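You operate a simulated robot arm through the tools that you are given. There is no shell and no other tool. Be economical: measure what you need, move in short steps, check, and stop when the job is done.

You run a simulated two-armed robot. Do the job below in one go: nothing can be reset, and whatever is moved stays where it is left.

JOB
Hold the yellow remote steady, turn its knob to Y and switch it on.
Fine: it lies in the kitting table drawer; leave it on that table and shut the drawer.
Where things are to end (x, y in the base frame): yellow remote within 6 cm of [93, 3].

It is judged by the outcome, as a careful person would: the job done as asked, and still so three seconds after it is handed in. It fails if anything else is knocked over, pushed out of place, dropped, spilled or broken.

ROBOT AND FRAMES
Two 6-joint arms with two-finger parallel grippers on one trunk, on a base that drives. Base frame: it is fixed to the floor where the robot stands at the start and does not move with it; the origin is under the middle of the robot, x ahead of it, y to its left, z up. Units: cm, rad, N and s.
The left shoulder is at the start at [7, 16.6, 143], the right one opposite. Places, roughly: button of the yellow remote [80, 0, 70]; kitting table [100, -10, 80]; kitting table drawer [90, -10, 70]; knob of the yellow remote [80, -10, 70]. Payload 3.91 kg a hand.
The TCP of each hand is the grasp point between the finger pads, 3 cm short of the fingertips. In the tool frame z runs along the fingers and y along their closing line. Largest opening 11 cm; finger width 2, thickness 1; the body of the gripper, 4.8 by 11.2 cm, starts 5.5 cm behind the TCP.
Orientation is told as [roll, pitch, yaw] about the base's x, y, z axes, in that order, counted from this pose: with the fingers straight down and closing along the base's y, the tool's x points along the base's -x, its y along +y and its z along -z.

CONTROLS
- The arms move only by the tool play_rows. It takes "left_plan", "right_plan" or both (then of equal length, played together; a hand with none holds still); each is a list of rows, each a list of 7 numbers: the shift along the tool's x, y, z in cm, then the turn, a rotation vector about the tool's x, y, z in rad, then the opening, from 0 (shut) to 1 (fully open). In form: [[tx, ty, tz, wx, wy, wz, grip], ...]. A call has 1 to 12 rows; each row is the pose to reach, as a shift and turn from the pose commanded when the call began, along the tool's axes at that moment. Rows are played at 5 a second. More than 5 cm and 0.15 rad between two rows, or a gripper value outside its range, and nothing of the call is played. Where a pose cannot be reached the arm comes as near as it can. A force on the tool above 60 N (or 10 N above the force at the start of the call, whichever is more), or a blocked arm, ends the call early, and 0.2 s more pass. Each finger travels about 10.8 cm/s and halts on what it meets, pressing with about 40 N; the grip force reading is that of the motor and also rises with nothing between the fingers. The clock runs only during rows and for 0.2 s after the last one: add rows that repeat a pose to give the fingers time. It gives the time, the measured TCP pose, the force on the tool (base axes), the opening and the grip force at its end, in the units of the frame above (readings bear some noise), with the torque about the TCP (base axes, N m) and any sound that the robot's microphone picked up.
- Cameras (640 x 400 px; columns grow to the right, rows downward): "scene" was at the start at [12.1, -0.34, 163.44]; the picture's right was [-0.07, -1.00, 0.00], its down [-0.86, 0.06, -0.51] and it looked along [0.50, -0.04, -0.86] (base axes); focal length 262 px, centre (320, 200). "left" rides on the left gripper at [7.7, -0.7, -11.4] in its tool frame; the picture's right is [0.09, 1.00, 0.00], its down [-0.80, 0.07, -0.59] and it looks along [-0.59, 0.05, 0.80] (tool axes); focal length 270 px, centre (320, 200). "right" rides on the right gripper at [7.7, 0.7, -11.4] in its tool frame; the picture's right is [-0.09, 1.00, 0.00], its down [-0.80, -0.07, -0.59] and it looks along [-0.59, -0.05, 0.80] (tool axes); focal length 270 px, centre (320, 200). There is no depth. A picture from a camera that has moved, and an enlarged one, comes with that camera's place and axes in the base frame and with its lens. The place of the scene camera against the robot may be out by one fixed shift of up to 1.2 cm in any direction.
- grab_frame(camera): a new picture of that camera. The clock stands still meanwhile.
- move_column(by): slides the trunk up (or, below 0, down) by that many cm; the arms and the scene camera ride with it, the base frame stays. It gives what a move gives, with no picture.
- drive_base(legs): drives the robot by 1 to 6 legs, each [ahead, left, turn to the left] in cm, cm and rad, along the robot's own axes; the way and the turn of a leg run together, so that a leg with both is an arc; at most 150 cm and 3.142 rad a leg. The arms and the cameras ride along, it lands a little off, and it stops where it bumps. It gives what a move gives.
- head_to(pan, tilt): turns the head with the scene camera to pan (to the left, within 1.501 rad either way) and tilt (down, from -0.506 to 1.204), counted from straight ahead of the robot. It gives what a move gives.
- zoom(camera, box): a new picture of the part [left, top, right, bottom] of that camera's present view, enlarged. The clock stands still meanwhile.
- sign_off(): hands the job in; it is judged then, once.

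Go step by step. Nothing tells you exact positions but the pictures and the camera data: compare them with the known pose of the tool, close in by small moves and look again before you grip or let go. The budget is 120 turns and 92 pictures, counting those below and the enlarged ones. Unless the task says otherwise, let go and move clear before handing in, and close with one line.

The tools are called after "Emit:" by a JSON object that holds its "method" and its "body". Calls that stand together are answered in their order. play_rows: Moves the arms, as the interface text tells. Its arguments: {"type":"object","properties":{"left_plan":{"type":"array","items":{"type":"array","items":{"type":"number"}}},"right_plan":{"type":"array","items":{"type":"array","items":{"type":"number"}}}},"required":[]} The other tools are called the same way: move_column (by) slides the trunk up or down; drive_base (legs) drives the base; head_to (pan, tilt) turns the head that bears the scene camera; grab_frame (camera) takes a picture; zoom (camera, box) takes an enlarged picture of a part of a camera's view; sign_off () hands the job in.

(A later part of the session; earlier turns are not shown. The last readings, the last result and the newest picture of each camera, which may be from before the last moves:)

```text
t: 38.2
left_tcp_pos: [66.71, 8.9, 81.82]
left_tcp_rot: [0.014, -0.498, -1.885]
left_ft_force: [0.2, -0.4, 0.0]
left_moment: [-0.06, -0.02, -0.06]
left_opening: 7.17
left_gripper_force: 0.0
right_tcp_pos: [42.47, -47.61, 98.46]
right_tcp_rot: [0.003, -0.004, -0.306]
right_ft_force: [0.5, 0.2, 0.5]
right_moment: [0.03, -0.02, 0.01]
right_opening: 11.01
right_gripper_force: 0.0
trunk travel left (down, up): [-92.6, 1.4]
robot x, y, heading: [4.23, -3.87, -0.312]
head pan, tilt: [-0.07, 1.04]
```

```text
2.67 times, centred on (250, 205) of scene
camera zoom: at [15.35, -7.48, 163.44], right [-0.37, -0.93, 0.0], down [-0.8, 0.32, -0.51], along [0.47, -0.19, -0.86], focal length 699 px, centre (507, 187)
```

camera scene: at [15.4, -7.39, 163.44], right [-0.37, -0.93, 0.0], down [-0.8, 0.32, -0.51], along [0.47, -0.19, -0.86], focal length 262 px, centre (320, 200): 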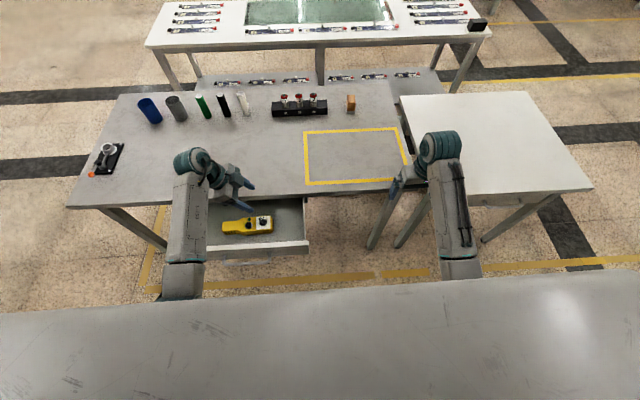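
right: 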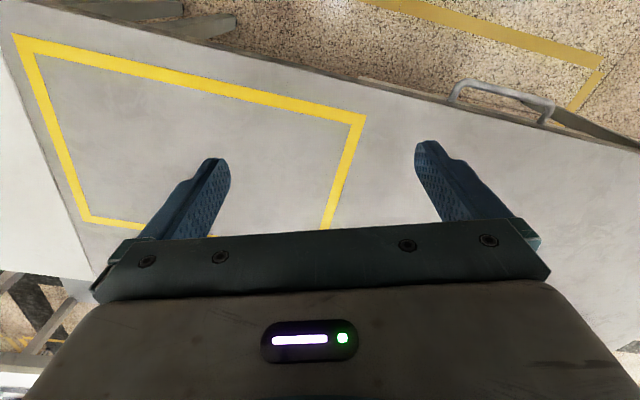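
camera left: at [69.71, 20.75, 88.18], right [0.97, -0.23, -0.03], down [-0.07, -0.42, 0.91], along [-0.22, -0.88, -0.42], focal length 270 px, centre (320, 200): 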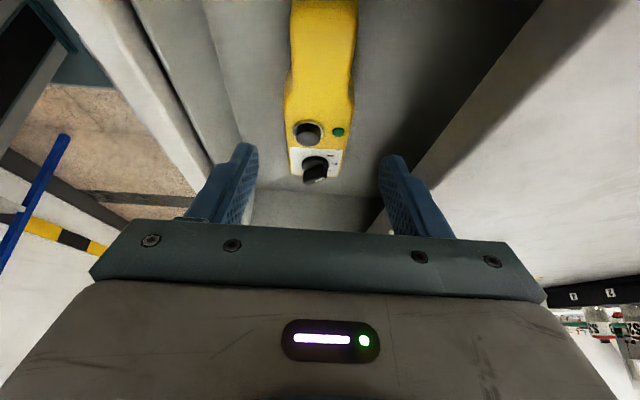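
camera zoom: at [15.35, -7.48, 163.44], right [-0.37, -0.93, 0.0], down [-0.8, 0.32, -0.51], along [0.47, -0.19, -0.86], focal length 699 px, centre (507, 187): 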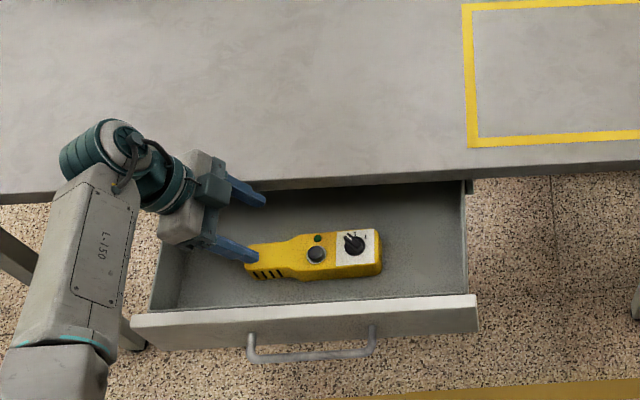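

The grip is centred between the fingers (width ≈4 cm). I'll descend vertically about 9.3 cm, staying clear of the table edge.

Emit:
{"method": "play_rows", "body": {"left_plan": [[1.2, -0.2, 2.2, 0, 0, 0, 0.62], [2.4, -0.2, 4.4, 0, 0, 0, 0.62], [3.5, -0.2, 6.4, 0, 0, 0, 0.62], [4.2, -0.2, 7.7, 0, 0, 0, 0.62], [4.4, -0.2, 8.1, 0, 0, 0, 0.62], [4.4, -0.2, 8.1, 0, 0, 0, 0.62]]}}

Emit:
{"method": "grab_frame", "body": {"camera": "left"}}

Emit:
{"method": "zoom", "body": {"camera": "scene", "box": [130, 130, 370, 280]}}

```text
t: 39.6
left_tcp_pos: [66.58, 8.95, 72.77]
left_tcp_rot: [0.015, -0.494, -1.882]
left_ft_force: [-0.2, 0.1, -0.1]
left_moment: [0.02, 0.01, 0.03]
left_opening: 6.81
left_gripper_force: 0.0
right_tcp_pos: [42.38, -47.68, 98.65]
right_tcp_rot: [-0.002, -0.002, -0.307]
right_ft_force: [0.3, 0.9, -0.1]
right_moment: [-0.02, -0.01, -0.01]
right_opening: 11.0
right_gripper_force: 0.1
trunk travel left (down, up): [-92.6, 1.4]
robot x, y, heading: [3.88, -3.57, -0.306]
head pan, tilt: [-0.07, 1.04]
```

```text
60 pictures are left
camera left: at [69.63, 20.8, 79.01], right [0.97, -0.23, -0.03], down [-0.07, -0.42, 0.91], along [-0.22, -0.88, -0.42], focal length 270 px, centre (320, 200)
```

left: 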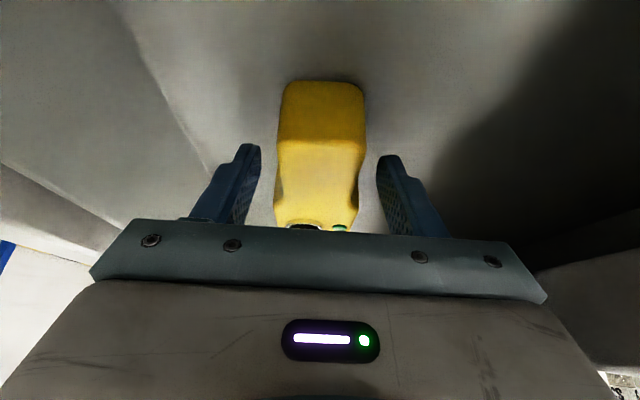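

```text
2.67 times, centred on (250, 205) of scene
camera zoom: at [15.36, -7.46, 163.44], right [-0.37, -0.93, 0.0], down [-0.8, 0.32, -0.51], along [0.47, -0.19, -0.86], focal length 699 px, centre (507, 187)
```

zoom: 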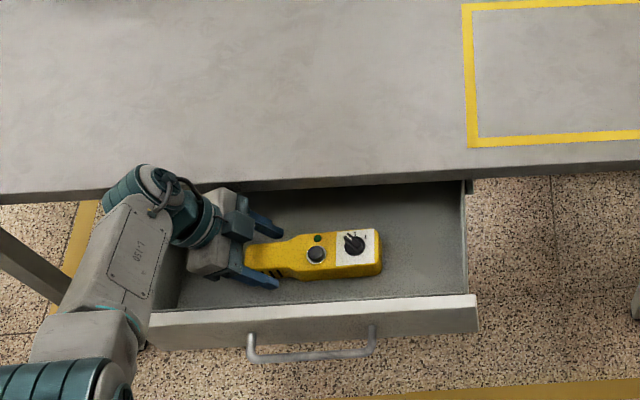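

The fingers straddle the grip. I'll lower 0.7 cm more and close.

Emit:
{"method": "play_rows", "body": {"left_plan": [[0.34, 0, 0.6, 0, 0, 0, 0.6], [0.34, 0, 0.6, 0, 0, 0, 0.4], [0.34, 0, 0.6, 0, 0, 0, 0.2], [0.34, 0, 0.6, 0, 0, 0, 0.15], [0.34, 0, 0.6, 0, 0, 0, 0.15]]}}

Emit:
{"method": "grab_frame", "body": {"camera": "left"}}

```text
t: 40.8
left_tcp_pos: [66.73, 8.81, 71.99]
left_tcp_rot: [0.013, -0.499, -1.882]
left_ft_force: [-0.2, 0.0, 0.1]
left_moment: [-0.03, 0.07, 0.05]
left_opening: 4.16
left_gripper_force: 40.1
right_tcp_pos: [42.46, -47.72, 98.55]
right_tcp_rot: [0.0, -0.002, -0.308]
right_ft_force: [0.3, -0.1, 0.2]
right_moment: [0.04, -0.02, 0.02]
right_opening: 11.03
right_gripper_force: 0.0
trunk travel left (down, up): [-92.6, 1.4]
robot x, y, heading: [4.34, -3.4, -0.307]
head pan, tilt: [-0.07, 1.04]
```

```text
58 pictures are left
camera left: at [69.69, 20.79, 78.33], right [0.97, -0.23, -0.03], down [-0.07, -0.42, 0.91], along [-0.22, -0.88, -0.42], focal length 270 px, centre (320, 200)
```

left: 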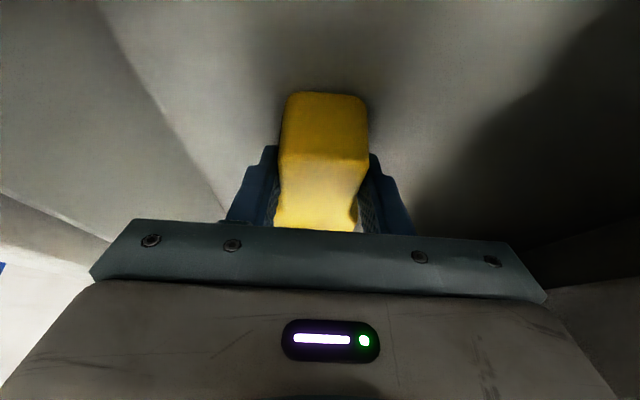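

Gripped at 4.16 cm width. I'll lift straight up about 18 cm.

Emit:
{"method": "play_rows", "body": {"left_plan": [[-0.7, 0, -1.3, 0, 0, 0, 0.15], [-1.9, 0, -3.5, 0, 0, 0, 0.15], [-3.4, 0, -6.1, 0, 0, 0, 0.15], [-4.8, 0, -8.8, 0, 0, 0, 0.15], [-6.2, 0, -11.4, 0, 0, 0, 0.15], [-7.7, 0, -14, 0, 0, 0, 0.15], [-8.7, 0, -15.9, 0, 0, 0, 0.15], [-8.7, 0, -15.9, 0, 0, 0, 0.15]]}}

Emit:
{"method": "grab_frame", "body": {"camera": "scene"}}

```text
t: 42.6
left_tcp_pos: [66.41, 9.05, 90.11]
left_tcp_rot: [0.013, -0.5, -1.882]
left_ft_force: [0.8, -0.4, -2.8]
left_moment: [0.22, -0.07, -0.01]
left_opening: 4.17
left_gripper_force: 40.0
right_tcp_pos: [42.42, -47.56, 98.56]
right_tcp_rot: [0.002, -0.004, -0.308]
right_ft_force: [0.1, 0.7, 0.3]
right_moment: [-0.03, 0.0, 0.01]
right_opening: 11.01
right_gripper_force: 0.1
trunk travel left (down, up): [-92.6, 1.4]
robot x, y, heading: [4.31, -3.77, -0.309]
head pan, tilt: [-0.07, 1.04]
```

```text
57 pictures are left
camera scene: at [15.45, -7.45, 163.43], right [-0.37, -0.93, 0.0], down [-0.8, 0.32, -0.51], along [0.47, -0.19, -0.86], focal length 262 px, centre (320, 200)
```

scene: 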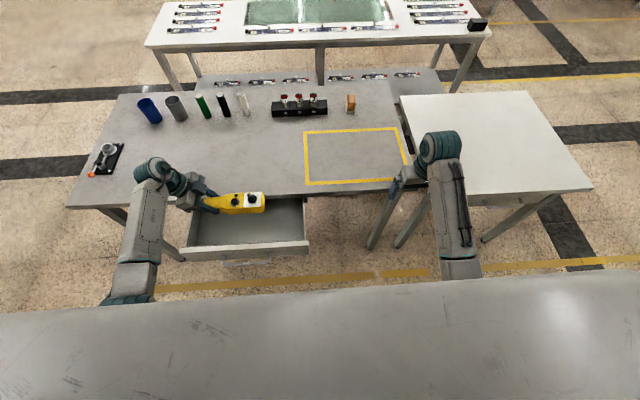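

The remote is held clear. Next I'll shift the base 22 cm left so that the right hand can push the drawer shut (and so the base is placed well for the two-handed work).

Emit:
{"method": "drive_base", "body": {"legs": [[0, 22, 0]]}}

Emit:
{"method": "grab_frame", "body": {"camera": "scene"}}

Emit:
{"method": "grab_frame", "body": {"camera": "right"}}

```text
t: 44.3
left_tcp_pos: [73.03, 29.57, 90.27]
left_tcp_rot: [0.012, -0.497, -1.884]
left_ft_force: [-0.2, 0.4, -2.7]
left_moment: [0.25, -0.07, -0.04]
left_opening: 4.18
left_gripper_force: 40.0
right_tcp_pos: [48.94, -27.04, 98.54]
right_tcp_rot: [0.002, -0.004, -0.309]
right_ft_force: [0.4, -0.5, 0.0]
right_moment: [0.03, -0.03, -0.01]
right_opening: 11.0
right_gripper_force: 0.0
trunk travel left (down, up): [-92.6, 1.4]
robot x, y, heading: [10.59, 17.56, -0.311]
head pan, tilt: [-0.07, 1.04]
```

```text
56 pictures are left
camera scene: at [21.98, 13.11, 163.43], right [-0.37, -0.93, 0.0], down [-0.8, 0.32, -0.51], along [0.47, -0.19, -0.86], focal length 262 px, centre (320, 200)
```

scene: 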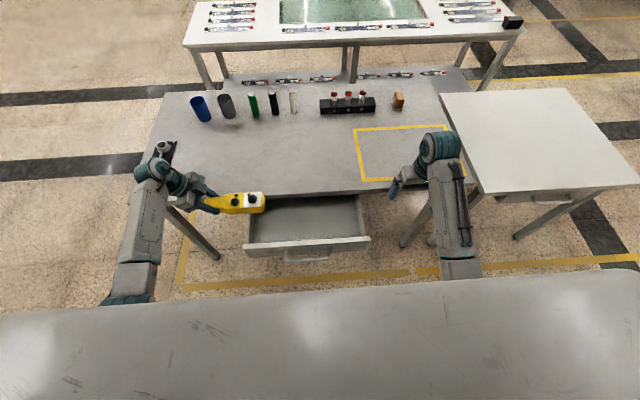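

```text
55 pictures are left
camera right: at [41.91, -23.98, 109.99], right [0.39, 0.92, 0.0], down [0.74, -0.31, 0.6], along [0.55, -0.23, -0.8], focal length 270 px, centre (320, 200)
```

right: 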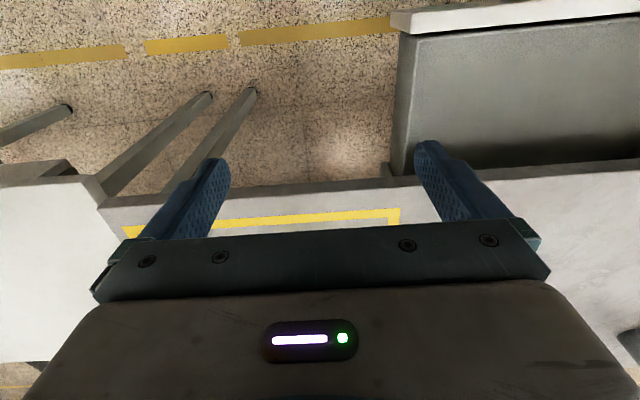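

The drawer front's right end is near l≈-2.6 in table coordinates, so pushing just left of that is fine. I'll bring the closed right hand back and left with fingers pitched forward, then down in front of the panel.

Emit:
{"method": "play_rows", "body": {"right_plan": [[3, 3, 0, 0, -0.12, 0, 0.6], [6, 6, 0, 0, -0.24, 0, 0.2], [9, 9, 0, 0, -0.36, 0, 0], [12, 12, 0, 0, -0.48, 0, 0], [13.5, 13, 1, 0, -0.6, 0, 0], [13.5, 13, 1, 0, -0.6, 0, 0]]}}

Emit:
{"method": "grab_frame", "body": {"camera": "right"}}

```text
t: 45.9
left_tcp_pos: [73.21, 29.83, 90.0]
left_tcp_rot: [0.011, -0.5, -1.884]
left_ft_force: [-0.7, -0.4, -2.5]
left_moment: [0.22, -0.06, 0.0]
left_opening: 4.19
left_gripper_force: 39.8
right_tcp_pos: [39.82, -13.77, 97.59]
right_tcp_rot: [-0.147, -0.62, -0.163]
right_ft_force: [0.5, 0.4, -0.5]
right_moment: [0.01, 0.01, -0.01]
right_opening: 0.0
right_gripper_force: 37.7
trunk travel left (down, up): [-92.6, 1.4]
robot x, y, heading: [10.69, 17.26, -0.307]
head pan, tilt: [-0.07, 1.04]
stopped in row 6 (right hand): the arm was blocked; the commanded pose is now the measured one
```

```text
54 pictures are left
camera right: at [27.71, -9.34, 102.46], right [0.32, 0.95, -0.07], down [0.3, -0.03, 0.95], along [0.9, -0.32, -0.3], focal length 270 px, centre (320, 200)
```

right: 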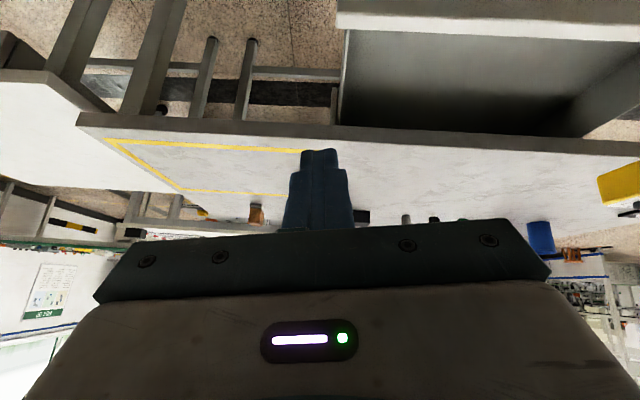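

Emit:
{"method": "play_rows", "body": {"right_plan": [[2.3, 0.5, 3.3, 0, 0, 0, 0], [4.6, 1, 6.6, 0, 0, 0, 0], [6.9, 1.5, 9.9, 0, 0, 0, 0], [9.2, 2, 13.2, 0, 0, 0, 0], [11.5, 2.5, 16.5, 0, 0, 0, 0], [13.6, 2.5, 19.8, 0, 0, 0, 0], [13.6, 2.5, 19.8, 0, 0, 0, 0]]}}

Emit:
{"method": "grab_frame", "body": {"camera": "right"}}

Emit:
{"method": "grab_frame", "body": {"camera": "scene"}}

```text
t: 47.5
left_tcp_pos: [73.05, 29.69, 90.14]
left_tcp_rot: [0.013, -0.499, -1.886]
left_ft_force: [-0.2, 0.2, -2.6]
left_moment: [0.2, -0.07, 0.0]
left_opening: 4.15
left_gripper_force: 40.3
right_tcp_pos: [40.21, -14.25, 73.54]
right_tcp_rot: [-0.145, -0.622, -0.168]
right_ft_force: [0.1, -0.3, -0.2]
right_moment: [-0.02, 0.0, -0.02]
right_opening: 0.01
right_gripper_force: 37.6
trunk travel left (down, up): [-92.6, 1.4]
robot x, y, heading: [10.62, 17.36, -0.308]
head pan, tilt: [-0.07, 1.04]
```

```text
53 pictures are left
camera right: at [28.15, -9.75, 78.3], right [0.32, 0.95, -0.06], down [0.3, -0.04, 0.95], along [0.9, -0.32, -0.3], focal length 270 px, centre (320, 200)
```

right: 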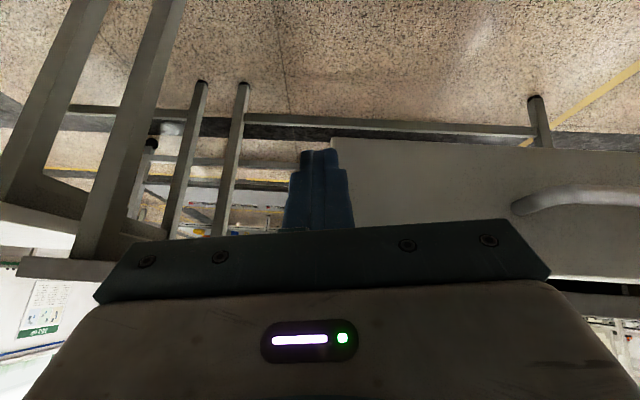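

```text
52 pictures are left
camera scene: at [22.07, 13.47, 163.44], right [-0.37, -0.93, 0.0], down [-0.8, 0.32, -0.51], along [0.47, -0.19, -0.86], focal length 262 px, centre (320, 200)
```

scene: 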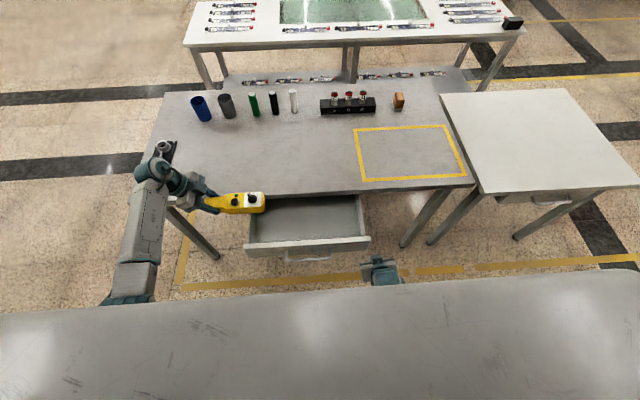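

The hand is at the panel's very right edge; I'll slide it 5 cm left before pushing.

Emit:
{"method": "play_rows", "body": {"right_plan": [[0, 2.5, 0, 0, 0, 0, 0], [0, 5, 0, 0, 0, 0, 0], [0, 5, 0, 0, 0, 0, 0]]}}

```text
t: 48.3
left_tcp_pos: [73.14, 29.75, 90.11]
left_tcp_rot: [0.012, -0.499, -1.886]
left_ft_force: [0.1, -0.2, -3.2]
left_moment: [0.23, -0.07, 0.0]
left_opening: 4.15
left_gripper_force: 39.8
right_tcp_pos: [41.39, -9.42, 72.9]
right_tcp_rot: [-0.142, -0.62, -0.168]
right_ft_force: [-0.6, -0.5, 1.0]
right_moment: [-0.04, 0.02, 0.03]
right_opening: 0.0
right_gripper_force: 37.5
trunk travel left (down, up): [-92.6, 1.4]
robot x, y, heading: [10.68, 17.46, -0.309]
head pan, tilt: [-0.07, 1.04]
```

Now at a good spot on the panel. I'll push straight forward, slowly.

Emit:
{"method": "play_rows", "body": {"right_plan": [[-1.61, -0.12, 1.18, 0, 0, 0, 0], [-3.22, -0.23, 2.36, 0, 0, 0, 0], [-4.84, -0.35, 3.53, 0, 0, 0, 0], [-6.45, -0.46, 4.71, 0, 0, 0, 0], [-8.06, -0.58, 5.89, 0, 0, 0, 0], [-9.67, -0.7, 7.07, 0, 0, 0, 0], [-11.3, -0.81, 8.25, 0, 0, 0, 0], [-12.9, -0.93, 9.42, 0, 0, 0, 0], [-14.5, -1.04, 10.6, 0, 0, 0, 0], [-16.1, -1.16, 11.8, 0, 0, 0, 0], [-16.1, -1.16, 11.8, 0, 0, 0, 0]]}}

Emit:
{"method": "grab_frame", "body": {"camera": "scene"}}

Emit:
{"method": "grab_frame", "body": {"camera": "right"}}

```text
t: 50.7
left_tcp_pos: [73.18, 29.8, 90.18]
left_tcp_rot: [0.013, -0.499, -1.885]
left_ft_force: [0.3, -0.2, -3.2]
left_moment: [0.23, -0.1, -0.02]
left_opening: 4.18
left_gripper_force: 40.2
right_tcp_pos: [60.51, -15.42, 72.89]
right_tcp_rot: [-0.143, -0.621, -0.17]
right_ft_force: [-0.4, -0.3, -1.5]
right_moment: [-0.01, -0.02, 0.02]
right_opening: 0.0
right_gripper_force: 37.8
trunk travel left (down, up): [-92.6, 1.4]
robot x, y, heading: [10.62, 17.33, -0.306]
head pan, tilt: [-0.07, 1.04]
```

```text
51 pictures are left
camera scene: at [22.06, 13.46, 163.44], right [-0.37, -0.93, 0.0], down [-0.8, 0.32, -0.51], along [0.47, -0.19, -0.86], focal length 262 px, centre (320, 200)
```

scene: 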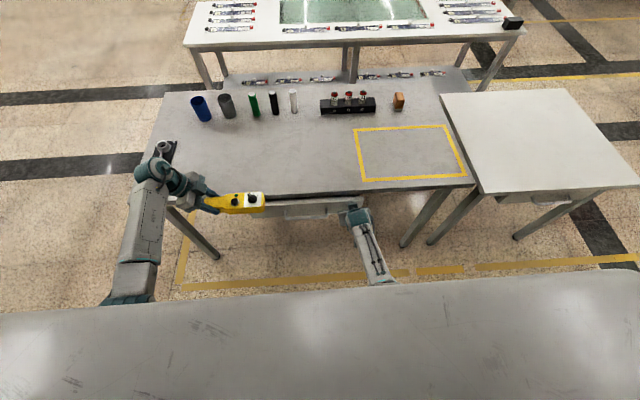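

```text
50 pictures are left
camera right: at [48.43, -11.06, 77.73], right [0.32, 0.95, -0.06], down [0.3, -0.04, 0.95], along [0.9, -0.32, -0.3], focal length 270 px, centre (320, 200)
```

right: 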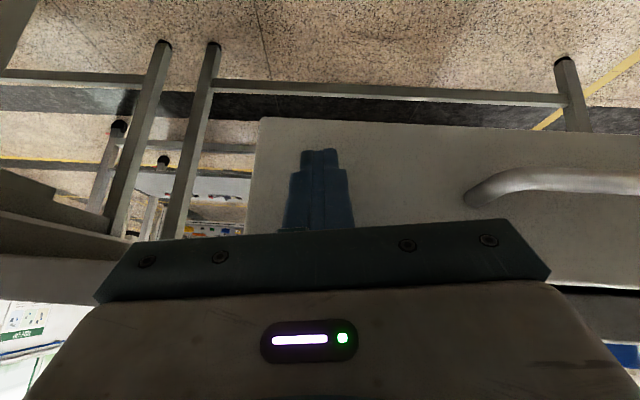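

Nearly shut. I'll continue in small steps.

Emit:
{"method": "play_rows", "body": {"right_plan": [[-0.8, -0.06, 0.59, 0, 0, 0, 0], [-1.6, -0.12, 1.18, 0, 0, 0, 0], [-2.4, -0.17, 1.77, 0, 0, 0, 0], [-2.8, -0.2, 2.06, 0, 0, 0, 0], [-2.8, -0.2, 2.06, 0, 0, 0, 0]]}}

Emit:
{"method": "zoom", "body": {"camera": "scene", "box": [220, 160, 420, 285]}}

```text
t: 51.9
left_tcp_pos: [73.16, 29.71, 90.17]
left_tcp_rot: [0.013, -0.498, -1.886]
left_ft_force: [-0.2, 0.3, -2.3]
left_moment: [0.24, -0.04, -0.02]
left_opening: 4.17
left_gripper_force: 40.1
right_tcp_pos: [63.78, -16.73, 72.87]
right_tcp_rot: [-0.141, -0.619, -0.168]
right_ft_force: [0.1, 0.7, 0.7]
right_moment: [-0.01, 0.02, 0.02]
right_opening: 0.01
right_gripper_force: 38.0
trunk travel left (down, up): [-92.6, 1.4]
robot x, y, heading: [10.81, 17.23, -0.312]
head pan, tilt: [-0.07, 1.04]
```

```text
3.20 times, centred on (320, 222) of scene
camera zoom: at [22.09, 13.44, 163.43], right [-0.37, -0.93, 0.0], down [-0.8, 0.32, -0.51], along [0.47, -0.19, -0.86], focal length 838 px, centre (320, 128)
```

zoom: 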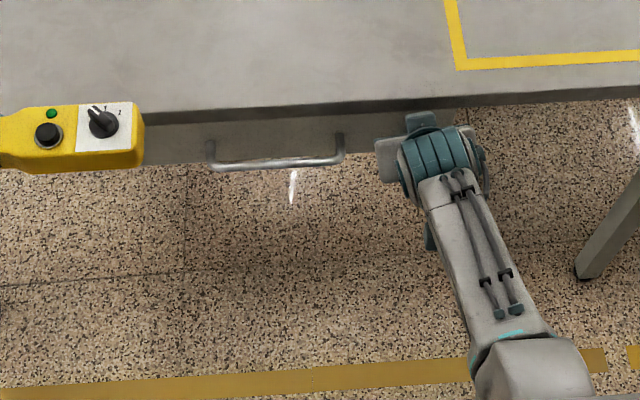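

It looks almost flush. I'll creep further until contact is felt.

Emit:
{"method": "play_rows", "body": {"right_plan": [[-0.4, -0.03, 0.3, 0, 0, 0, 0], [-0.8, -0.06, 0.59, 0, 0, 0, 0], [-1.2, -0.09, 0.88, 0, 0, 0, 0], [-1.6, -0.12, 1.18, 0, 0, 0, 0], [-1.6, -0.12, 1.18, 0, 0, 0, 0]]}}

Emit:
{"method": "grab_frame", "body": {"camera": "right"}}

```text
t: 53.1
left_tcp_pos: [72.75, 29.8, 90.35]
left_tcp_rot: [0.017, -0.5, -1.89]
left_ft_force: [0.1, 0.1, -2.2]
left_moment: [0.23, -0.06, -0.02]
left_opening: 4.19
left_gripper_force: 39.9
right_tcp_pos: [64.77, -17.01, 72.93]
right_tcp_rot: [-0.142, -0.613, -0.17]
right_ft_force: [-38.3, 12.7, 0.5]
right_moment: [0.11, 0.66, -0.13]
right_opening: 0.01
right_gripper_force: 37.9
trunk travel left (down, up): [-92.6, 1.4]
robot x, y, heading: [10.76, 17.48, -0.309]
head pan, tilt: [-0.07, 1.04]
```

```text
48 pictures are left
camera right: at [52.84, -12.48, 77.71], right [0.32, 0.95, -0.06], down [0.31, -0.04, 0.95], along [0.9, -0.32, -0.3], focal length 270 px, centre (320, 200)
```

right: 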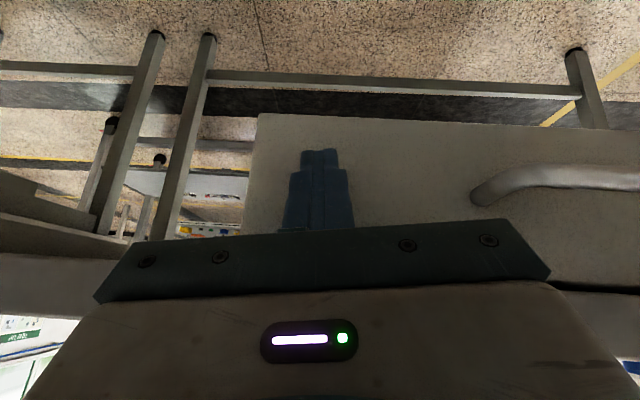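

The drawer is shut against its stop. I'll back the right hand off and lift it, then look at the knob labels.

Emit:
{"method": "play_rows", "body": {"right_plan": [[2.4, 0.2, -1.8, 0, 0, 0, 0], [4.9, 0.4, -3.5, 0, 0, 0, 0], [7.3, 0.5, -5.3, 0, 0, 0, 0], [9.7, 0.7, -7.1, 0, 0, 0, 0], [7.2, 0.7, -10.7, 0, 0, 0, 0], [4.7, 0.7, -14.3, 0, 0, 0, 0], [2.3, 0.7, -17.9, 0, 0, 0, 0], [-0.2, 0.7, -21.5, 0, 0, 0, 0], [-2.7, 0.7, -25.2, 0, 0, 0, 0], [-2.7, 0.7, -25.2, 0, 0, 0, 0]]}}

Emit:
{"method": "zoom", "body": {"camera": "scene", "box": [195, 175, 275, 225]}}

Emit:
{"method": "zoom", "body": {"camera": "scene", "box": [160, 60, 520, 285]}}

```text
t: 55.3
left_tcp_pos: [73.13, 29.75, 90.12]
left_tcp_rot: [0.01, -0.498, -1.885]
left_ft_force: [-0.8, -0.2, -2.6]
left_moment: [0.21, -0.07, -0.02]
left_opening: 4.19
left_gripper_force: 40.4
right_tcp_pos: [52.82, -16.86, 94.07]
right_tcp_rot: [-0.311, -0.601, -0.053]
right_ft_force: [-0.3, -0.6, 0.9]
right_moment: [0.0, 0.01, 0.0]
right_opening: 0.0
right_gripper_force: 37.9
trunk travel left (down, up): [-92.6, 1.4]
robot x, y, heading: [10.7, 17.62, -0.312]
head pan, tilt: [-0.07, 1.04]
stopped in row 10 (right hand): the arm was blocked; the commanded pose is now the measured one
```

```text
8.00 times, centred on (235, 200) of scene
camera zoom: at [22.11, 13.42, 163.43], right [-0.37, -0.93, 0.0], down [-0.8, 0.32, -0.51], along [0.47, -0.19, -0.86], focal length 2096 px, centre (1000, 200)
```

zoom: 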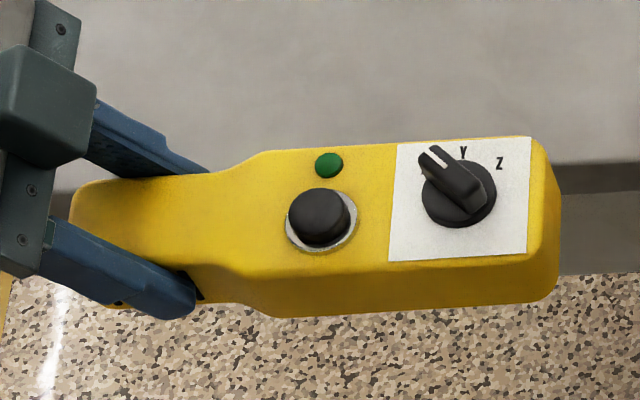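

```text
1.78 times, centred on (340, 172) of scene
camera zoom: at [22.11, 13.42, 163.43], right [-0.37, -0.93, 0.0], down [-0.8, 0.32, -0.51], along [0.47, -0.19, -0.86], focal length 466 px, centre (284, 249)
```

zoom: 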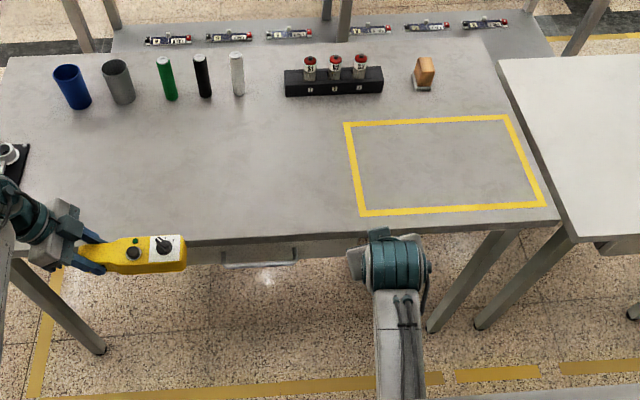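

I can see it clearly: the knob points at X, Y is straight ahead (about 45° clockwise), and Z is further right. To let both hands reach the middle, I'll lower the trunk in stages while keeping the hands up, starting with lifting both hands.

Emit:
{"method": "play_rows", "body": {"left_plan": [[-2, 0, -3.7, 0, 0, 0, 0.15], [-4, 0, -7.4, 0, 0, 0, 0.15], [-6, 0, -11, 0, 0, 0, 0.15], [-7.2, 0, -13.2, 0, 0, 0, 0.15], [-7.2, 0, -13.2, 0, 0, 0, 0.15]], "right_plan": [[0, -2, 0, 0, 0.12, 0, 0], [0, -4, 0, 0, 0.24, 0, 0], [0, -6, 0, 0, 0.36, 0, 0], [0, -8, 0, 0, 0.48, 0, 0], [0, -8, 0, 0, 0.55, 0, 0]]}}

Emit:
{"method": "move_column", "body": {"by": -14}}

Emit:
{"method": "grab_frame", "body": {"camera": "scene"}}

```text
t: 56.5
left_tcp_pos: [73.1, 29.78, 105.2]
left_tcp_rot: [0.011, -0.499, -1.886]
left_ft_force: [0.0, -0.5, -2.4]
left_moment: [0.22, -0.07, -0.01]
left_opening: 4.15
left_gripper_force: 40.1
right_tcp_pos: [51.06, -24.08, 96.19]
right_tcp_rot: [-0.251, -0.071, -0.214]
right_ft_force: [0.3, -0.1, 0.2]
right_moment: [0.01, 0.01, 0.01]
right_opening: 0.0
right_gripper_force: 38.1
trunk travel left (down, up): [-92.6, 1.4]
robot x, y, heading: [10.66, 17.37, -0.308]
head pan, tilt: [-0.07, 1.04]
```

```text
t: 58.2
left_tcp_pos: [72.98, 29.68, 91.16]
left_tcp_rot: [0.012, -0.5, -1.886]
left_ft_force: [-0.1, 0.1, -2.6]
left_moment: [0.23, -0.05, 0.01]
left_opening: 4.16
left_gripper_force: 39.8
right_tcp_pos: [51.06, -24.12, 82.14]
right_tcp_rot: [-0.25, -0.069, -0.214]
right_ft_force: [0.1, -0.5, 0.4]
right_moment: [-0.02, 0.02, 0.02]
right_opening: 0.0
right_gripper_force: 37.5
trunk travel left (down, up): [-78.6, 15.4]
robot x, y, heading: [10.83, 17.52, -0.306]
head pan, tilt: [-0.07, 1.04]
```

```text
45 pictures are left
camera scene: at [22.07, 13.43, 149.44], right [-0.37, -0.93, 0.0], down [-0.8, 0.32, -0.51], along [0.47, -0.19, -0.86], focal length 262 px, centre (320, 200)
```

scene: 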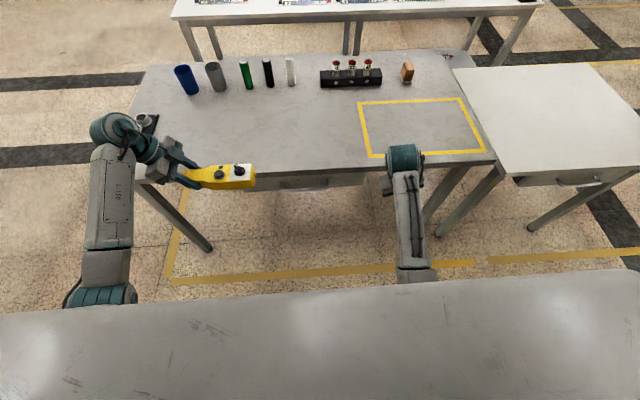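

Emit:
{"method": "play_rows", "body": {"left_plan": [[-2, 0, -3.7, 0, 0, 0, 0.15], [-4, 0, -7.4, 0, 0, 0, 0.15], [-6, 0, -11, 0, 0, 0, 0.15], [-6.7, 0, -12.3, 0, 0, 0, 0.15], [-6.7, 0, -12.3, 0, 0, 0, 0.15]], "right_plan": [[0, 0, -4.5, -0.05, 0, 0, 0], [0, 0, -9, -0.1, 0, 0, 0], [0, 0, -13.5, -0.15, 0, 0, 0], [0, 0, -18, -0.2, 0, 0, 0], [0, 0, -21, -0.25, 0, 0, 0]]}}

Emit:
{"method": "move_column", "body": {"by": -14}}

```text
t: 59.6
left_tcp_pos: [71.31, 32.53, 102.98]
left_tcp_rot: [0.036, -0.517, -1.887]
left_ft_force: [-0.1, 0.0, -3.5]
left_moment: [0.22, -0.05, -0.02]
left_opening: 4.17
left_gripper_force: 39.9
left hand out of reach, approached as far as the arm can: row 2, 3, 4, 5
right_tcp_pos: [49.95, -17.41, 90.43]
right_tcp_rot: [-0.196, -0.116, -0.22]
right_ft_force: [-0.5, -0.5, 0.0]
right_moment: [0.02, -0.02, -0.01]
right_opening: 0.0
right_gripper_force: 37.3
right hand out of reach, approached as far as the arm can: row 2, 3, 4, 5
trunk travel left (down, up): [-78.6, 15.4]
robot x, y, heading: [10.86, 17.47, -0.31]
head pan, tilt: [-0.07, 1.04]
stopped in row 5 (right hand): the arm was blocked; the commanded pose is now the measured one
```

```text
t: 61.3
left_tcp_pos: [71.4, 32.45, 88.9]
left_tcp_rot: [0.038, -0.516, -1.887]
left_ft_force: [0.5, -0.3, -2.6]
left_moment: [0.22, -0.09, 0.04]
left_opening: 4.19
left_gripper_force: 40.1
right_tcp_pos: [50.11, -17.38, 76.46]
right_tcp_rot: [-0.195, -0.117, -0.22]
right_ft_force: [-0.2, 1.1, -0.9]
right_moment: [0.04, 0.02, -0.01]
right_opening: 0.01
right_gripper_force: 38.4
trunk travel left (down, up): [-64.6, 29.4]
robot x, y, heading: [10.61, 17.02, -0.312]
head pan, tilt: [-0.07, 1.04]
```

Raising is limited at this trunk height. I'll test how far inward the left hand (with the remote) can go here.

Emit:
{"method": "play_rows", "body": {"left_plan": [[-3.5, 0, 1.9, 0, 0, 0, 0.15], [-7, 0, 3.8, 0, 0, 0, 0.15], [-10.5, 0, 5.7, 0, 0, 0, 0.15], [-14, 0, 7.6, 0, 0, 0, 0.15], [-17.5, 0, 9.6, 0, 0, 0, 0.15], [-21, 0, 11.5, 0, 0, 0, 0.15], [-24.5, 0, 13.4, 0, 0, 0, 0.15]]}}

```text
t: 62.9
left_tcp_pos: [68.01, 3.42, 81.03]
left_tcp_rot: [0.052, -0.498, -1.878]
left_ft_force: [0.5, 0.1, -2.6]
left_moment: [0.25, -0.06, 0.01]
left_opening: 4.15
left_gripper_force: 39.9
left hand out of reach, approached as far as the arm can: row 1, 2, 3, 4, 5, 6, 7
right_tcp_pos: [49.97, -17.45, 76.3]
right_tcp_rot: [-0.193, -0.117, -0.22]
right_ft_force: [-0.1, 0.1, -0.5]
right_moment: [-0.02, -0.01, 0.0]
right_opening: 0.02
right_gripper_force: 37.8
trunk travel left (down, up): [-64.6, 29.4]
robot x, y, heading: [10.75, 17.25, -0.306]
head pan, tilt: [-0.07, 1.04]
```

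It reaches inward almost to the centre, only limited in height. I'll raise the trunk 14 cm again, which lifts both hands above the table.

Emit:
{"method": "move_column", "body": {"by": 14}}

Emit:
{"method": "play_rows", "body": {"left_plan": [[0, 0, 0, 0, 0, 0, 0.15]], "right_plan": [[0, 0, 0, 0, 0, 0.14, 0.4]]}}

Emit:
{"method": "grab_frame", "body": {"camera": "scene"}}

```text
t: 64.5
left_tcp_pos: [68.21, 3.42, 95.07]
left_tcp_rot: [0.051, -0.501, -1.88]
left_ft_force: [-0.3, -0.2, -3.2]
left_moment: [0.19, -0.09, -0.01]
left_opening: 4.18
left_gripper_force: 40.1
right_tcp_pos: [50.11, -17.42, 90.24]
right_tcp_rot: [-0.197, -0.117, -0.22]
right_ft_force: [0.2, -0.4, -0.6]
right_moment: [-0.01, 0.0, 0.0]
right_opening: 0.0
right_gripper_force: 37.6
trunk travel left (down, up): [-78.6, 15.4]
robot x, y, heading: [10.42, 17.11, -0.315]
head pan, tilt: [-0.07, 1.04]
```

```text
t: 64.9
left_tcp_pos: [68.24, 3.45, 95.12]
left_tcp_rot: [0.054, -0.503, -1.88]
left_ft_force: [0.2, -0.6, -1.9]
left_moment: [0.21, -0.04, -0.02]
left_opening: 4.18
left_gripper_force: 39.4
right_tcp_pos: [50.03, -17.45, 90.35]
right_tcp_rot: [-0.176, -0.144, -0.359]
right_ft_force: [0.0, -1.1, 0.2]
right_moment: [-0.02, 0.01, -0.02]
right_opening: 4.42
right_gripper_force: 0.0
trunk travel left (down, up): [-78.6, 15.4]
robot x, y, heading: [10.85, 17.2, -0.312]
head pan, tilt: [-0.07, 1.04]
```

```text
44 pictures are left
camera scene: at [22.08, 13.37, 149.43], right [-0.37, -0.93, 0.0], down [-0.8, 0.32, -0.51], along [0.47, -0.19, -0.86], focal length 262 px, centre (320, 200)
```

scene: 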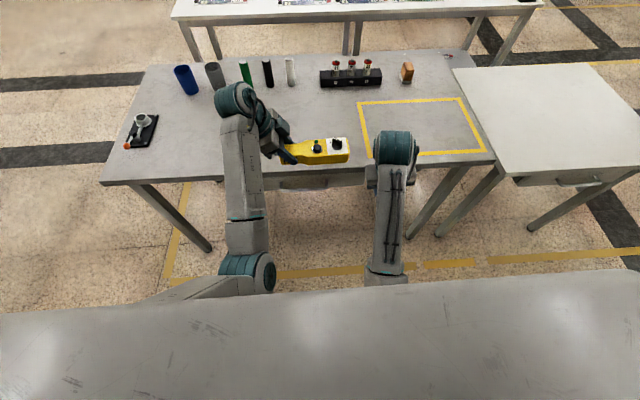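

Both hands can now meet near the middle. The base front stays well short of the table, so I'll drive 23.7 cm ahead and 13.7 cm left to bring the remote over its target spot.

Emit:
{"method": "drive_base", "body": {"legs": [[23.7, 13.7, 0]]}}

Emit:
{"method": "grab_frame", "body": {"camera": "scene"}}

Emit:
{"method": "grab_frame", "body": {"camera": "right"}}

```text
t: 66.9
left_tcp_pos: [94.95, 9.23, 95.13]
left_tcp_rot: [0.055, -0.502, -1.879]
left_ft_force: [-0.3, 0.3, -3.1]
left_moment: [0.24, -0.06, -0.01]
left_opening: 4.17
left_gripper_force: 40.2
right_tcp_pos: [76.68, -11.77, 90.47]
right_tcp_rot: [-0.177, -0.144, -0.358]
right_ft_force: [0.4, 0.6, -0.9]
right_moment: [0.01, 0.01, -0.01]
right_opening: 4.39
right_gripper_force: 0.1
trunk travel left (down, up): [-78.6, 15.4]
robot x, y, heading: [37.25, 23.11, -0.318]
head pan, tilt: [-0.07, 1.04]
```

```text
43 pictures are left
camera scene: at [48.69, 19.16, 149.44], right [-0.37, -0.93, 0.0], down [-0.8, 0.32, -0.51], along [0.47, -0.19, -0.86], focal length 262 px, centre (320, 200)
```

scene: 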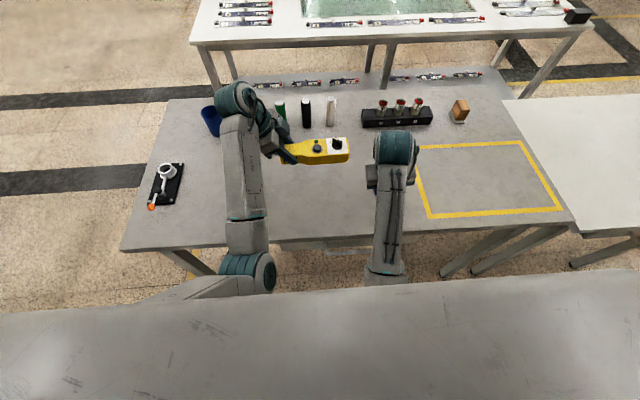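

```text
42 pictures are left
camera right: at [69.16, -5.78, 100.45], right [0.45, 0.88, -0.16], down [0.67, -0.22, 0.71], along [0.59, -0.43, -0.69], focal length 270 px, centre (320, 200)
```

right: 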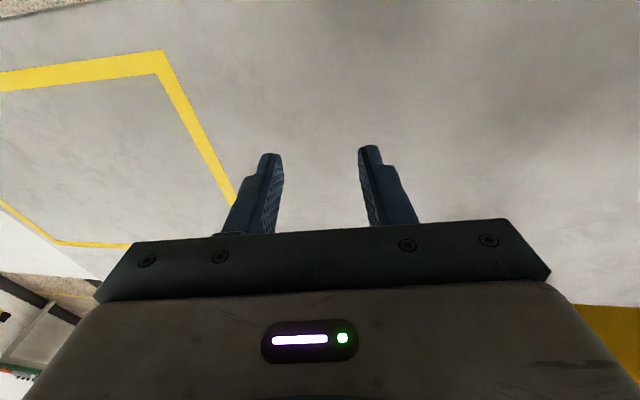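

The remote is above its target. I'll level it (small roll) and lower to about 1.5 cm above the table.

Emit:
{"method": "play_rows", "body": {"left_plan": [[1.2, 0, 2.2, 0.02, 0, 0, 0.15], [2.4, 0, 4.4, 0.04, 0, 0, 0.15], [3.4, 0, 6.2, 0.04, 0, 0, 0.15], [4.1, 0, 7.5, 0.04, 0, 0, 0.15], [4.1, 0, 7.5, 0.04, 0, 0, 0.15]]}}

Emit:
{"method": "zoom", "body": {"camera": "scene", "box": [230, 100, 390, 200]}}

```text
t: 68.1
left_tcp_pos: [95.29, 8.99, 86.57]
left_tcp_rot: [0.014, -0.502, -1.878]
left_ft_force: [-0.4, -0.9, -4.4]
left_moment: [0.22, -0.06, -0.06]
left_opening: 4.18
left_gripper_force: 40.6
right_tcp_pos: [76.66, -11.57, 90.36]
right_tcp_rot: [-0.178, -0.143, -0.359]
right_ft_force: [-0.4, -0.6, 0.0]
right_moment: [-0.03, -0.01, -0.03]
right_opening: 4.38
right_gripper_force: 0.0
trunk travel left (down, up): [-78.6, 15.4]
robot x, y, heading: [37.38, 23.09, -0.311]
head pan, tilt: [-0.07, 1.04]
```

```text
4.00 times, centred on (310, 150) of scene
camera zoom: at [48.81, 19.18, 149.43], right [-0.37, -0.93, 0.0], down [-0.8, 0.32, -0.51], along [0.47, -0.19, -0.86], focal length 1048 px, centre (360, 400)
```

zoom: 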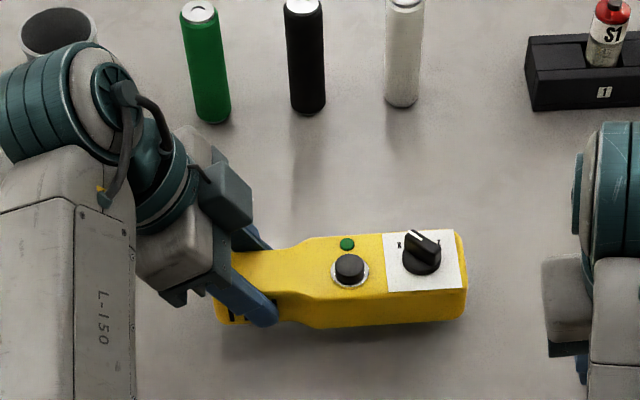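

Emit:
{"method": "zoom", "body": {"camera": "scene", "box": [310, 148, 350, 173]}}

Emit:
{"method": "play_rows", "body": {"left_plan": [[0.24, 0, 0.44, 0, 0, 0, 0.15], [0.48, 0, 0.88, 0, 0, 0, 0.15], [0.48, 0, 0.88, 0, 0, 0, 0.15]]}}

```text
16.00 times, centred on (330, 160) of scene
camera zoom: at [48.81, 19.18, 149.43], right [-0.37, -0.93, 0.0], down [-0.8, 0.32, -0.51], along [0.47, -0.19, -0.86], focal length 4192 px, centre (160, 832)
```

zoom: 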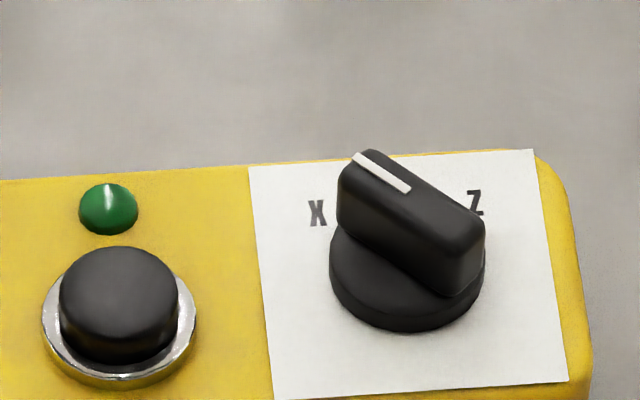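

```text
t: 68.9
left_tcp_pos: [95.42, 9.03, 85.53]
left_tcp_rot: [0.013, -0.502, -1.879]
left_ft_force: [0.6, 0.0, -4.0]
left_moment: [0.2, -0.05, 0.01]
left_opening: 4.15
left_gripper_force: 39.8
right_tcp_pos: [76.85, -11.69, 90.32]
right_tcp_rot: [-0.179, -0.143, -0.357]
right_ft_force: [0.4, 0.0, -0.3]
right_moment: [0.04, 0.0, -0.02]
right_opening: 4.43
right_gripper_force: 0.1
trunk travel left (down, up): [-78.6, 15.4]
robot x, y, heading: [37.26, 23.16, -0.316]
head pan, tilt: [-0.07, 1.04]
```

The zoom shows the knob wing pointing at X, with Y 45° clockwise. I'll lower the remote the last bit until contact.

Emit:
{"method": "play_rows", "body": {"left_plan": [[0.14, 0, 0.26, 0, 0, 0, 0.15], [0.24, 0, 0.44, 0, 0, 0, 0.15], [0.24, 0, 0.44, 0, 0, 0, 0.15]]}}

Emit:
{"method": "zoom", "body": {"camera": "scene", "box": [230, 110, 390, 210]}}

```text
t: 69.7
left_tcp_pos: [95.3, 9.07, 85.05]
left_tcp_rot: [0.014, -0.503, -1.88]
left_ft_force: [-0.7, 0.5, -2.6]
left_moment: [0.24, -0.06, -0.01]
left_opening: 4.2
left_gripper_force: 40.4
right_tcp_pos: [76.81, -11.54, 90.29]
right_tcp_rot: [-0.18, -0.142, -0.358]
right_ft_force: [-0.1, -0.3, 0.0]
right_moment: [-0.04, -0.03, -0.03]
right_opening: 4.42
right_gripper_force: 0.1
trunk travel left (down, up): [-78.6, 15.4]
robot x, y, heading: [37.37, 23.31, -0.312]
head pan, tilt: [-0.07, 1.04]
```

```text
4.00 times, centred on (310, 160) of scene
camera zoom: at [48.8, 19.17, 149.43], right [-0.37, -0.93, 0.0], down [-0.8, 0.32, -0.51], along [0.47, -0.19, -0.86], focal length 1048 px, centre (360, 360)
```

zoom: 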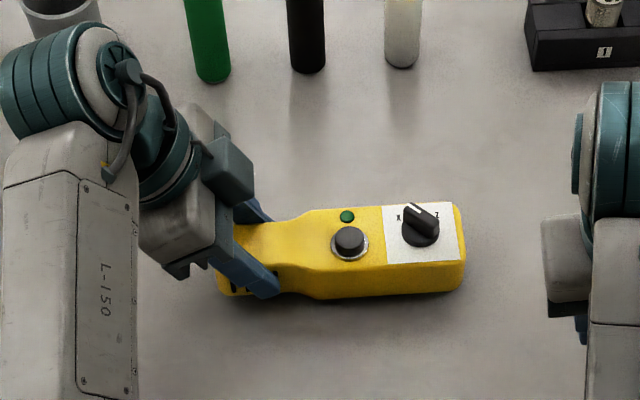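

Emit:
{"method": "play_rows", "body": {"left_plan": [[0.12, 0, 0.22, 0, 0, 0, 0.15], [0.24, 0, 0.44, 0, 0, 0, 0.15], [0.36, 0, 0.66, 0, 0, 0, 0.15], [0.36, 0, 0.66, 0, 0, 0, 0.15]]}}

```text
t: 70.7
left_tcp_pos: [95.33, 9.08, 84.17]
left_tcp_rot: [0.015, -0.503, -1.881]
left_ft_force: [0.0, 0.2, -2.1]
left_moment: [0.27, -0.07, 0.02]
left_opening: 4.17
left_gripper_force: 39.7
right_tcp_pos: [76.76, -11.59, 90.32]
right_tcp_rot: [-0.178, -0.143, -0.357]
right_ft_force: [-0.6, -0.1, -0.4]
right_moment: [0.0, -0.01, -0.02]
right_opening: 4.41
right_gripper_force: 0.2
trunk travel left (down, up): [-78.6, 15.4]
robot x, y, heading: [37.23, 23.45, -0.31]
head pan, tilt: [-0.07, 1.04]
```

Emit:
{"method": "play_rows", "body": {"left_plan": [[0.1, 0, 0.18, 0, 0, 0, 0.15], [0.2, 0, 0.36, 0, 0, 0, 0.15], [0.2, 0, 0.36, 0, 0, 0, 0.15]]}}

```text
t: 71.5
left_tcp_pos: [95.43, 9.05, 84.02]
left_tcp_rot: [0.014, -0.502, -1.88]
left_ft_force: [0.2, 0.1, 1.3]
left_moment: [0.3, -0.05, -0.04]
left_opening: 4.17
left_gripper_force: 39.5
right_tcp_pos: [76.8, -11.58, 90.4]
right_tcp_rot: [-0.177, -0.143, -0.359]
right_ft_force: [-0.4, 0.3, 1.0]
right_moment: [0.0, 0.05, 0.03]
right_opening: 4.41
right_gripper_force: 0.0
trunk travel left (down, up): [-78.6, 15.4]
robot x, y, heading: [37.54, 23.53, -0.313]
head pan, tilt: [-0.07, 1.04]
```

Contact: the remote now rests on the table (surface z≈80). By camera and grip geometry the knob is near (91.6, -3.2). I'll move the right hand above it, upright, with closing line across the wing.

Emit:
{"method": "play_rows", "body": {"right_plan": [[-1, 1, -3.9, -0.036, 0.01, -0.139, 0.4], [-3.4, 3.8, -4.1, -0.073, 0.02, -0.278, 0.4], [-6, 6.6, -4.2, -0.11, 0.03, -0.417, 0.4], [-8.5, 9.4, -4.3, -0.147, 0.04, -0.556, 0.4], [-11.3, 12.5, -4.4, -0.187, 0.05, -0.695, 0.4], [-11.3, 12.5, -4.4, -0.227, 0.06, -0.834, 0.4], [-11.3, 12.5, -4.4, -0.227, 0.06, -0.834, 0.4]]}}

Emit:
{"method": "grab_frame", "body": {"camera": "right"}}

Emit:
{"method": "zoom", "body": {"camera": "scene", "box": [230, 100, 390, 200]}}

```text
t: 72.2
left_tcp_pos: [95.36, 9.15, 84.01]
left_tcp_rot: [0.013, -0.503, -1.88]
left_ft_force: [2.0, -0.6, 3.4]
left_moment: [0.37, -0.09, -0.06]
left_opening: 4.17
left_gripper_force: 39.9
right_tcp_pos: [79.69, -12.69, 89.93]
right_tcp_rot: [-0.259, -0.018, -0.073]
right_ft_force: [0.4, 0.3, 0.6]
right_moment: [0.0, 0.0, -0.03]
right_opening: 4.41
right_gripper_force: 0.0
right hand out of reach, approached as far as the arm can: row 1, 2, 3
trunk travel left (down, up): [-78.6, 15.4]
robot x, y, heading: [37.19, 23.23, -0.306]
head pan, tilt: [-0.07, 1.04]
stopped in row 3 (right hand): the arm was blocked; the commanded pose is now the measured one
```

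```text
38 pictures are left
camera right: at [72.37, -8.6, 100.7], right [0.16, 0.95, -0.26], down [0.79, 0.03, 0.61], along [0.59, -0.3, -0.75], focal length 270 px, centre (320, 200)
```

right: 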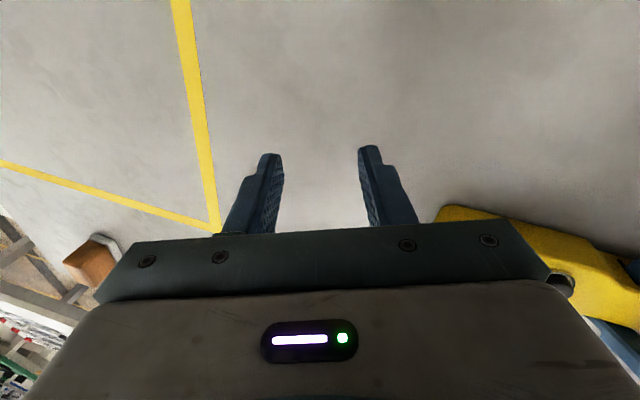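

```text
4.00 times, centred on (310, 150) of scene
camera zoom: at [48.79, 19.16, 149.44], right [-0.37, -0.93, 0.0], down [-0.8, 0.32, -0.51], along [0.47, -0.19, -0.86], focal length 1048 px, centre (360, 400)
```

zoom: 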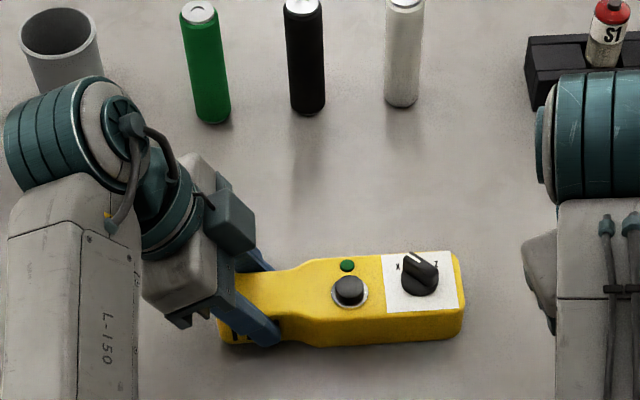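

The right arm is limited in height with the trunk this low. I'll raise the trunk 14 cm (lifting the remote with it), arrange the right hand, then set the remote down again.

Emit:
{"method": "move_column", "body": {"by": 14}}

Emit:
{"method": "play_rows", "body": {"right_plan": [[0, 0, 0, -0.13, 0, -0.05, 0.4], [0, 0, 0, -0.25, 0, -0.1, 0.4], [-2, 2, 0, -0.25, 0, -0.24, 0.4], [-4, 4, 0, -0.25, 0, -0.38, 0.4], [-6, 6, 0, -0.25, 0, -0.52, 0.4], [-6, 6, 0, -0.25, 0, -0.52, 0.4]]}}

```text
t: 73.8
left_tcp_pos: [95.4, 9.03, 97.83]
left_tcp_rot: [0.011, -0.502, -1.88]
left_ft_force: [-0.2, 0.2, -2.6]
left_moment: [0.22, -0.06, 0.01]
left_opening: 4.18
left_gripper_force: 39.8
right_tcp_pos: [79.88, -12.81, 103.93]
right_tcp_rot: [-0.261, -0.016, -0.073]
right_ft_force: [0.5, -0.8, -0.9]
right_moment: [0.02, 0.03, -0.01]
right_opening: 4.39
right_gripper_force: 0.0
trunk travel left (down, up): [-92.6, 1.4]
robot x, y, heading: [37.49, 23.48, -0.306]
head pan, tilt: [-0.07, 1.04]
```

```text
t: 75.2
left_tcp_pos: [95.45, 9.07, 97.84]
left_tcp_rot: [0.015, -0.504, -1.88]
left_ft_force: [-0.7, -0.2, -2.5]
left_moment: [0.23, -0.1, 0.0]
left_opening: 4.18
left_gripper_force: 39.6
right_tcp_pos: [86.35, -8.58, 99.65]
right_tcp_rot: [-0.014, 0.076, 0.43]
right_ft_force: [-0.2, -0.2, -0.3]
right_moment: [0.01, 0.04, 0.0]
right_opening: 4.39
right_gripper_force: 0.0
right hand out of reach, approached as far as the arm can: row 1, 2, 3, 4, 5, 6
trunk travel left (down, up): [-92.6, 1.4]
robot x, y, heading: [37.43, 23.11, -0.314]
head pan, tilt: [-0.07, 1.04]
```

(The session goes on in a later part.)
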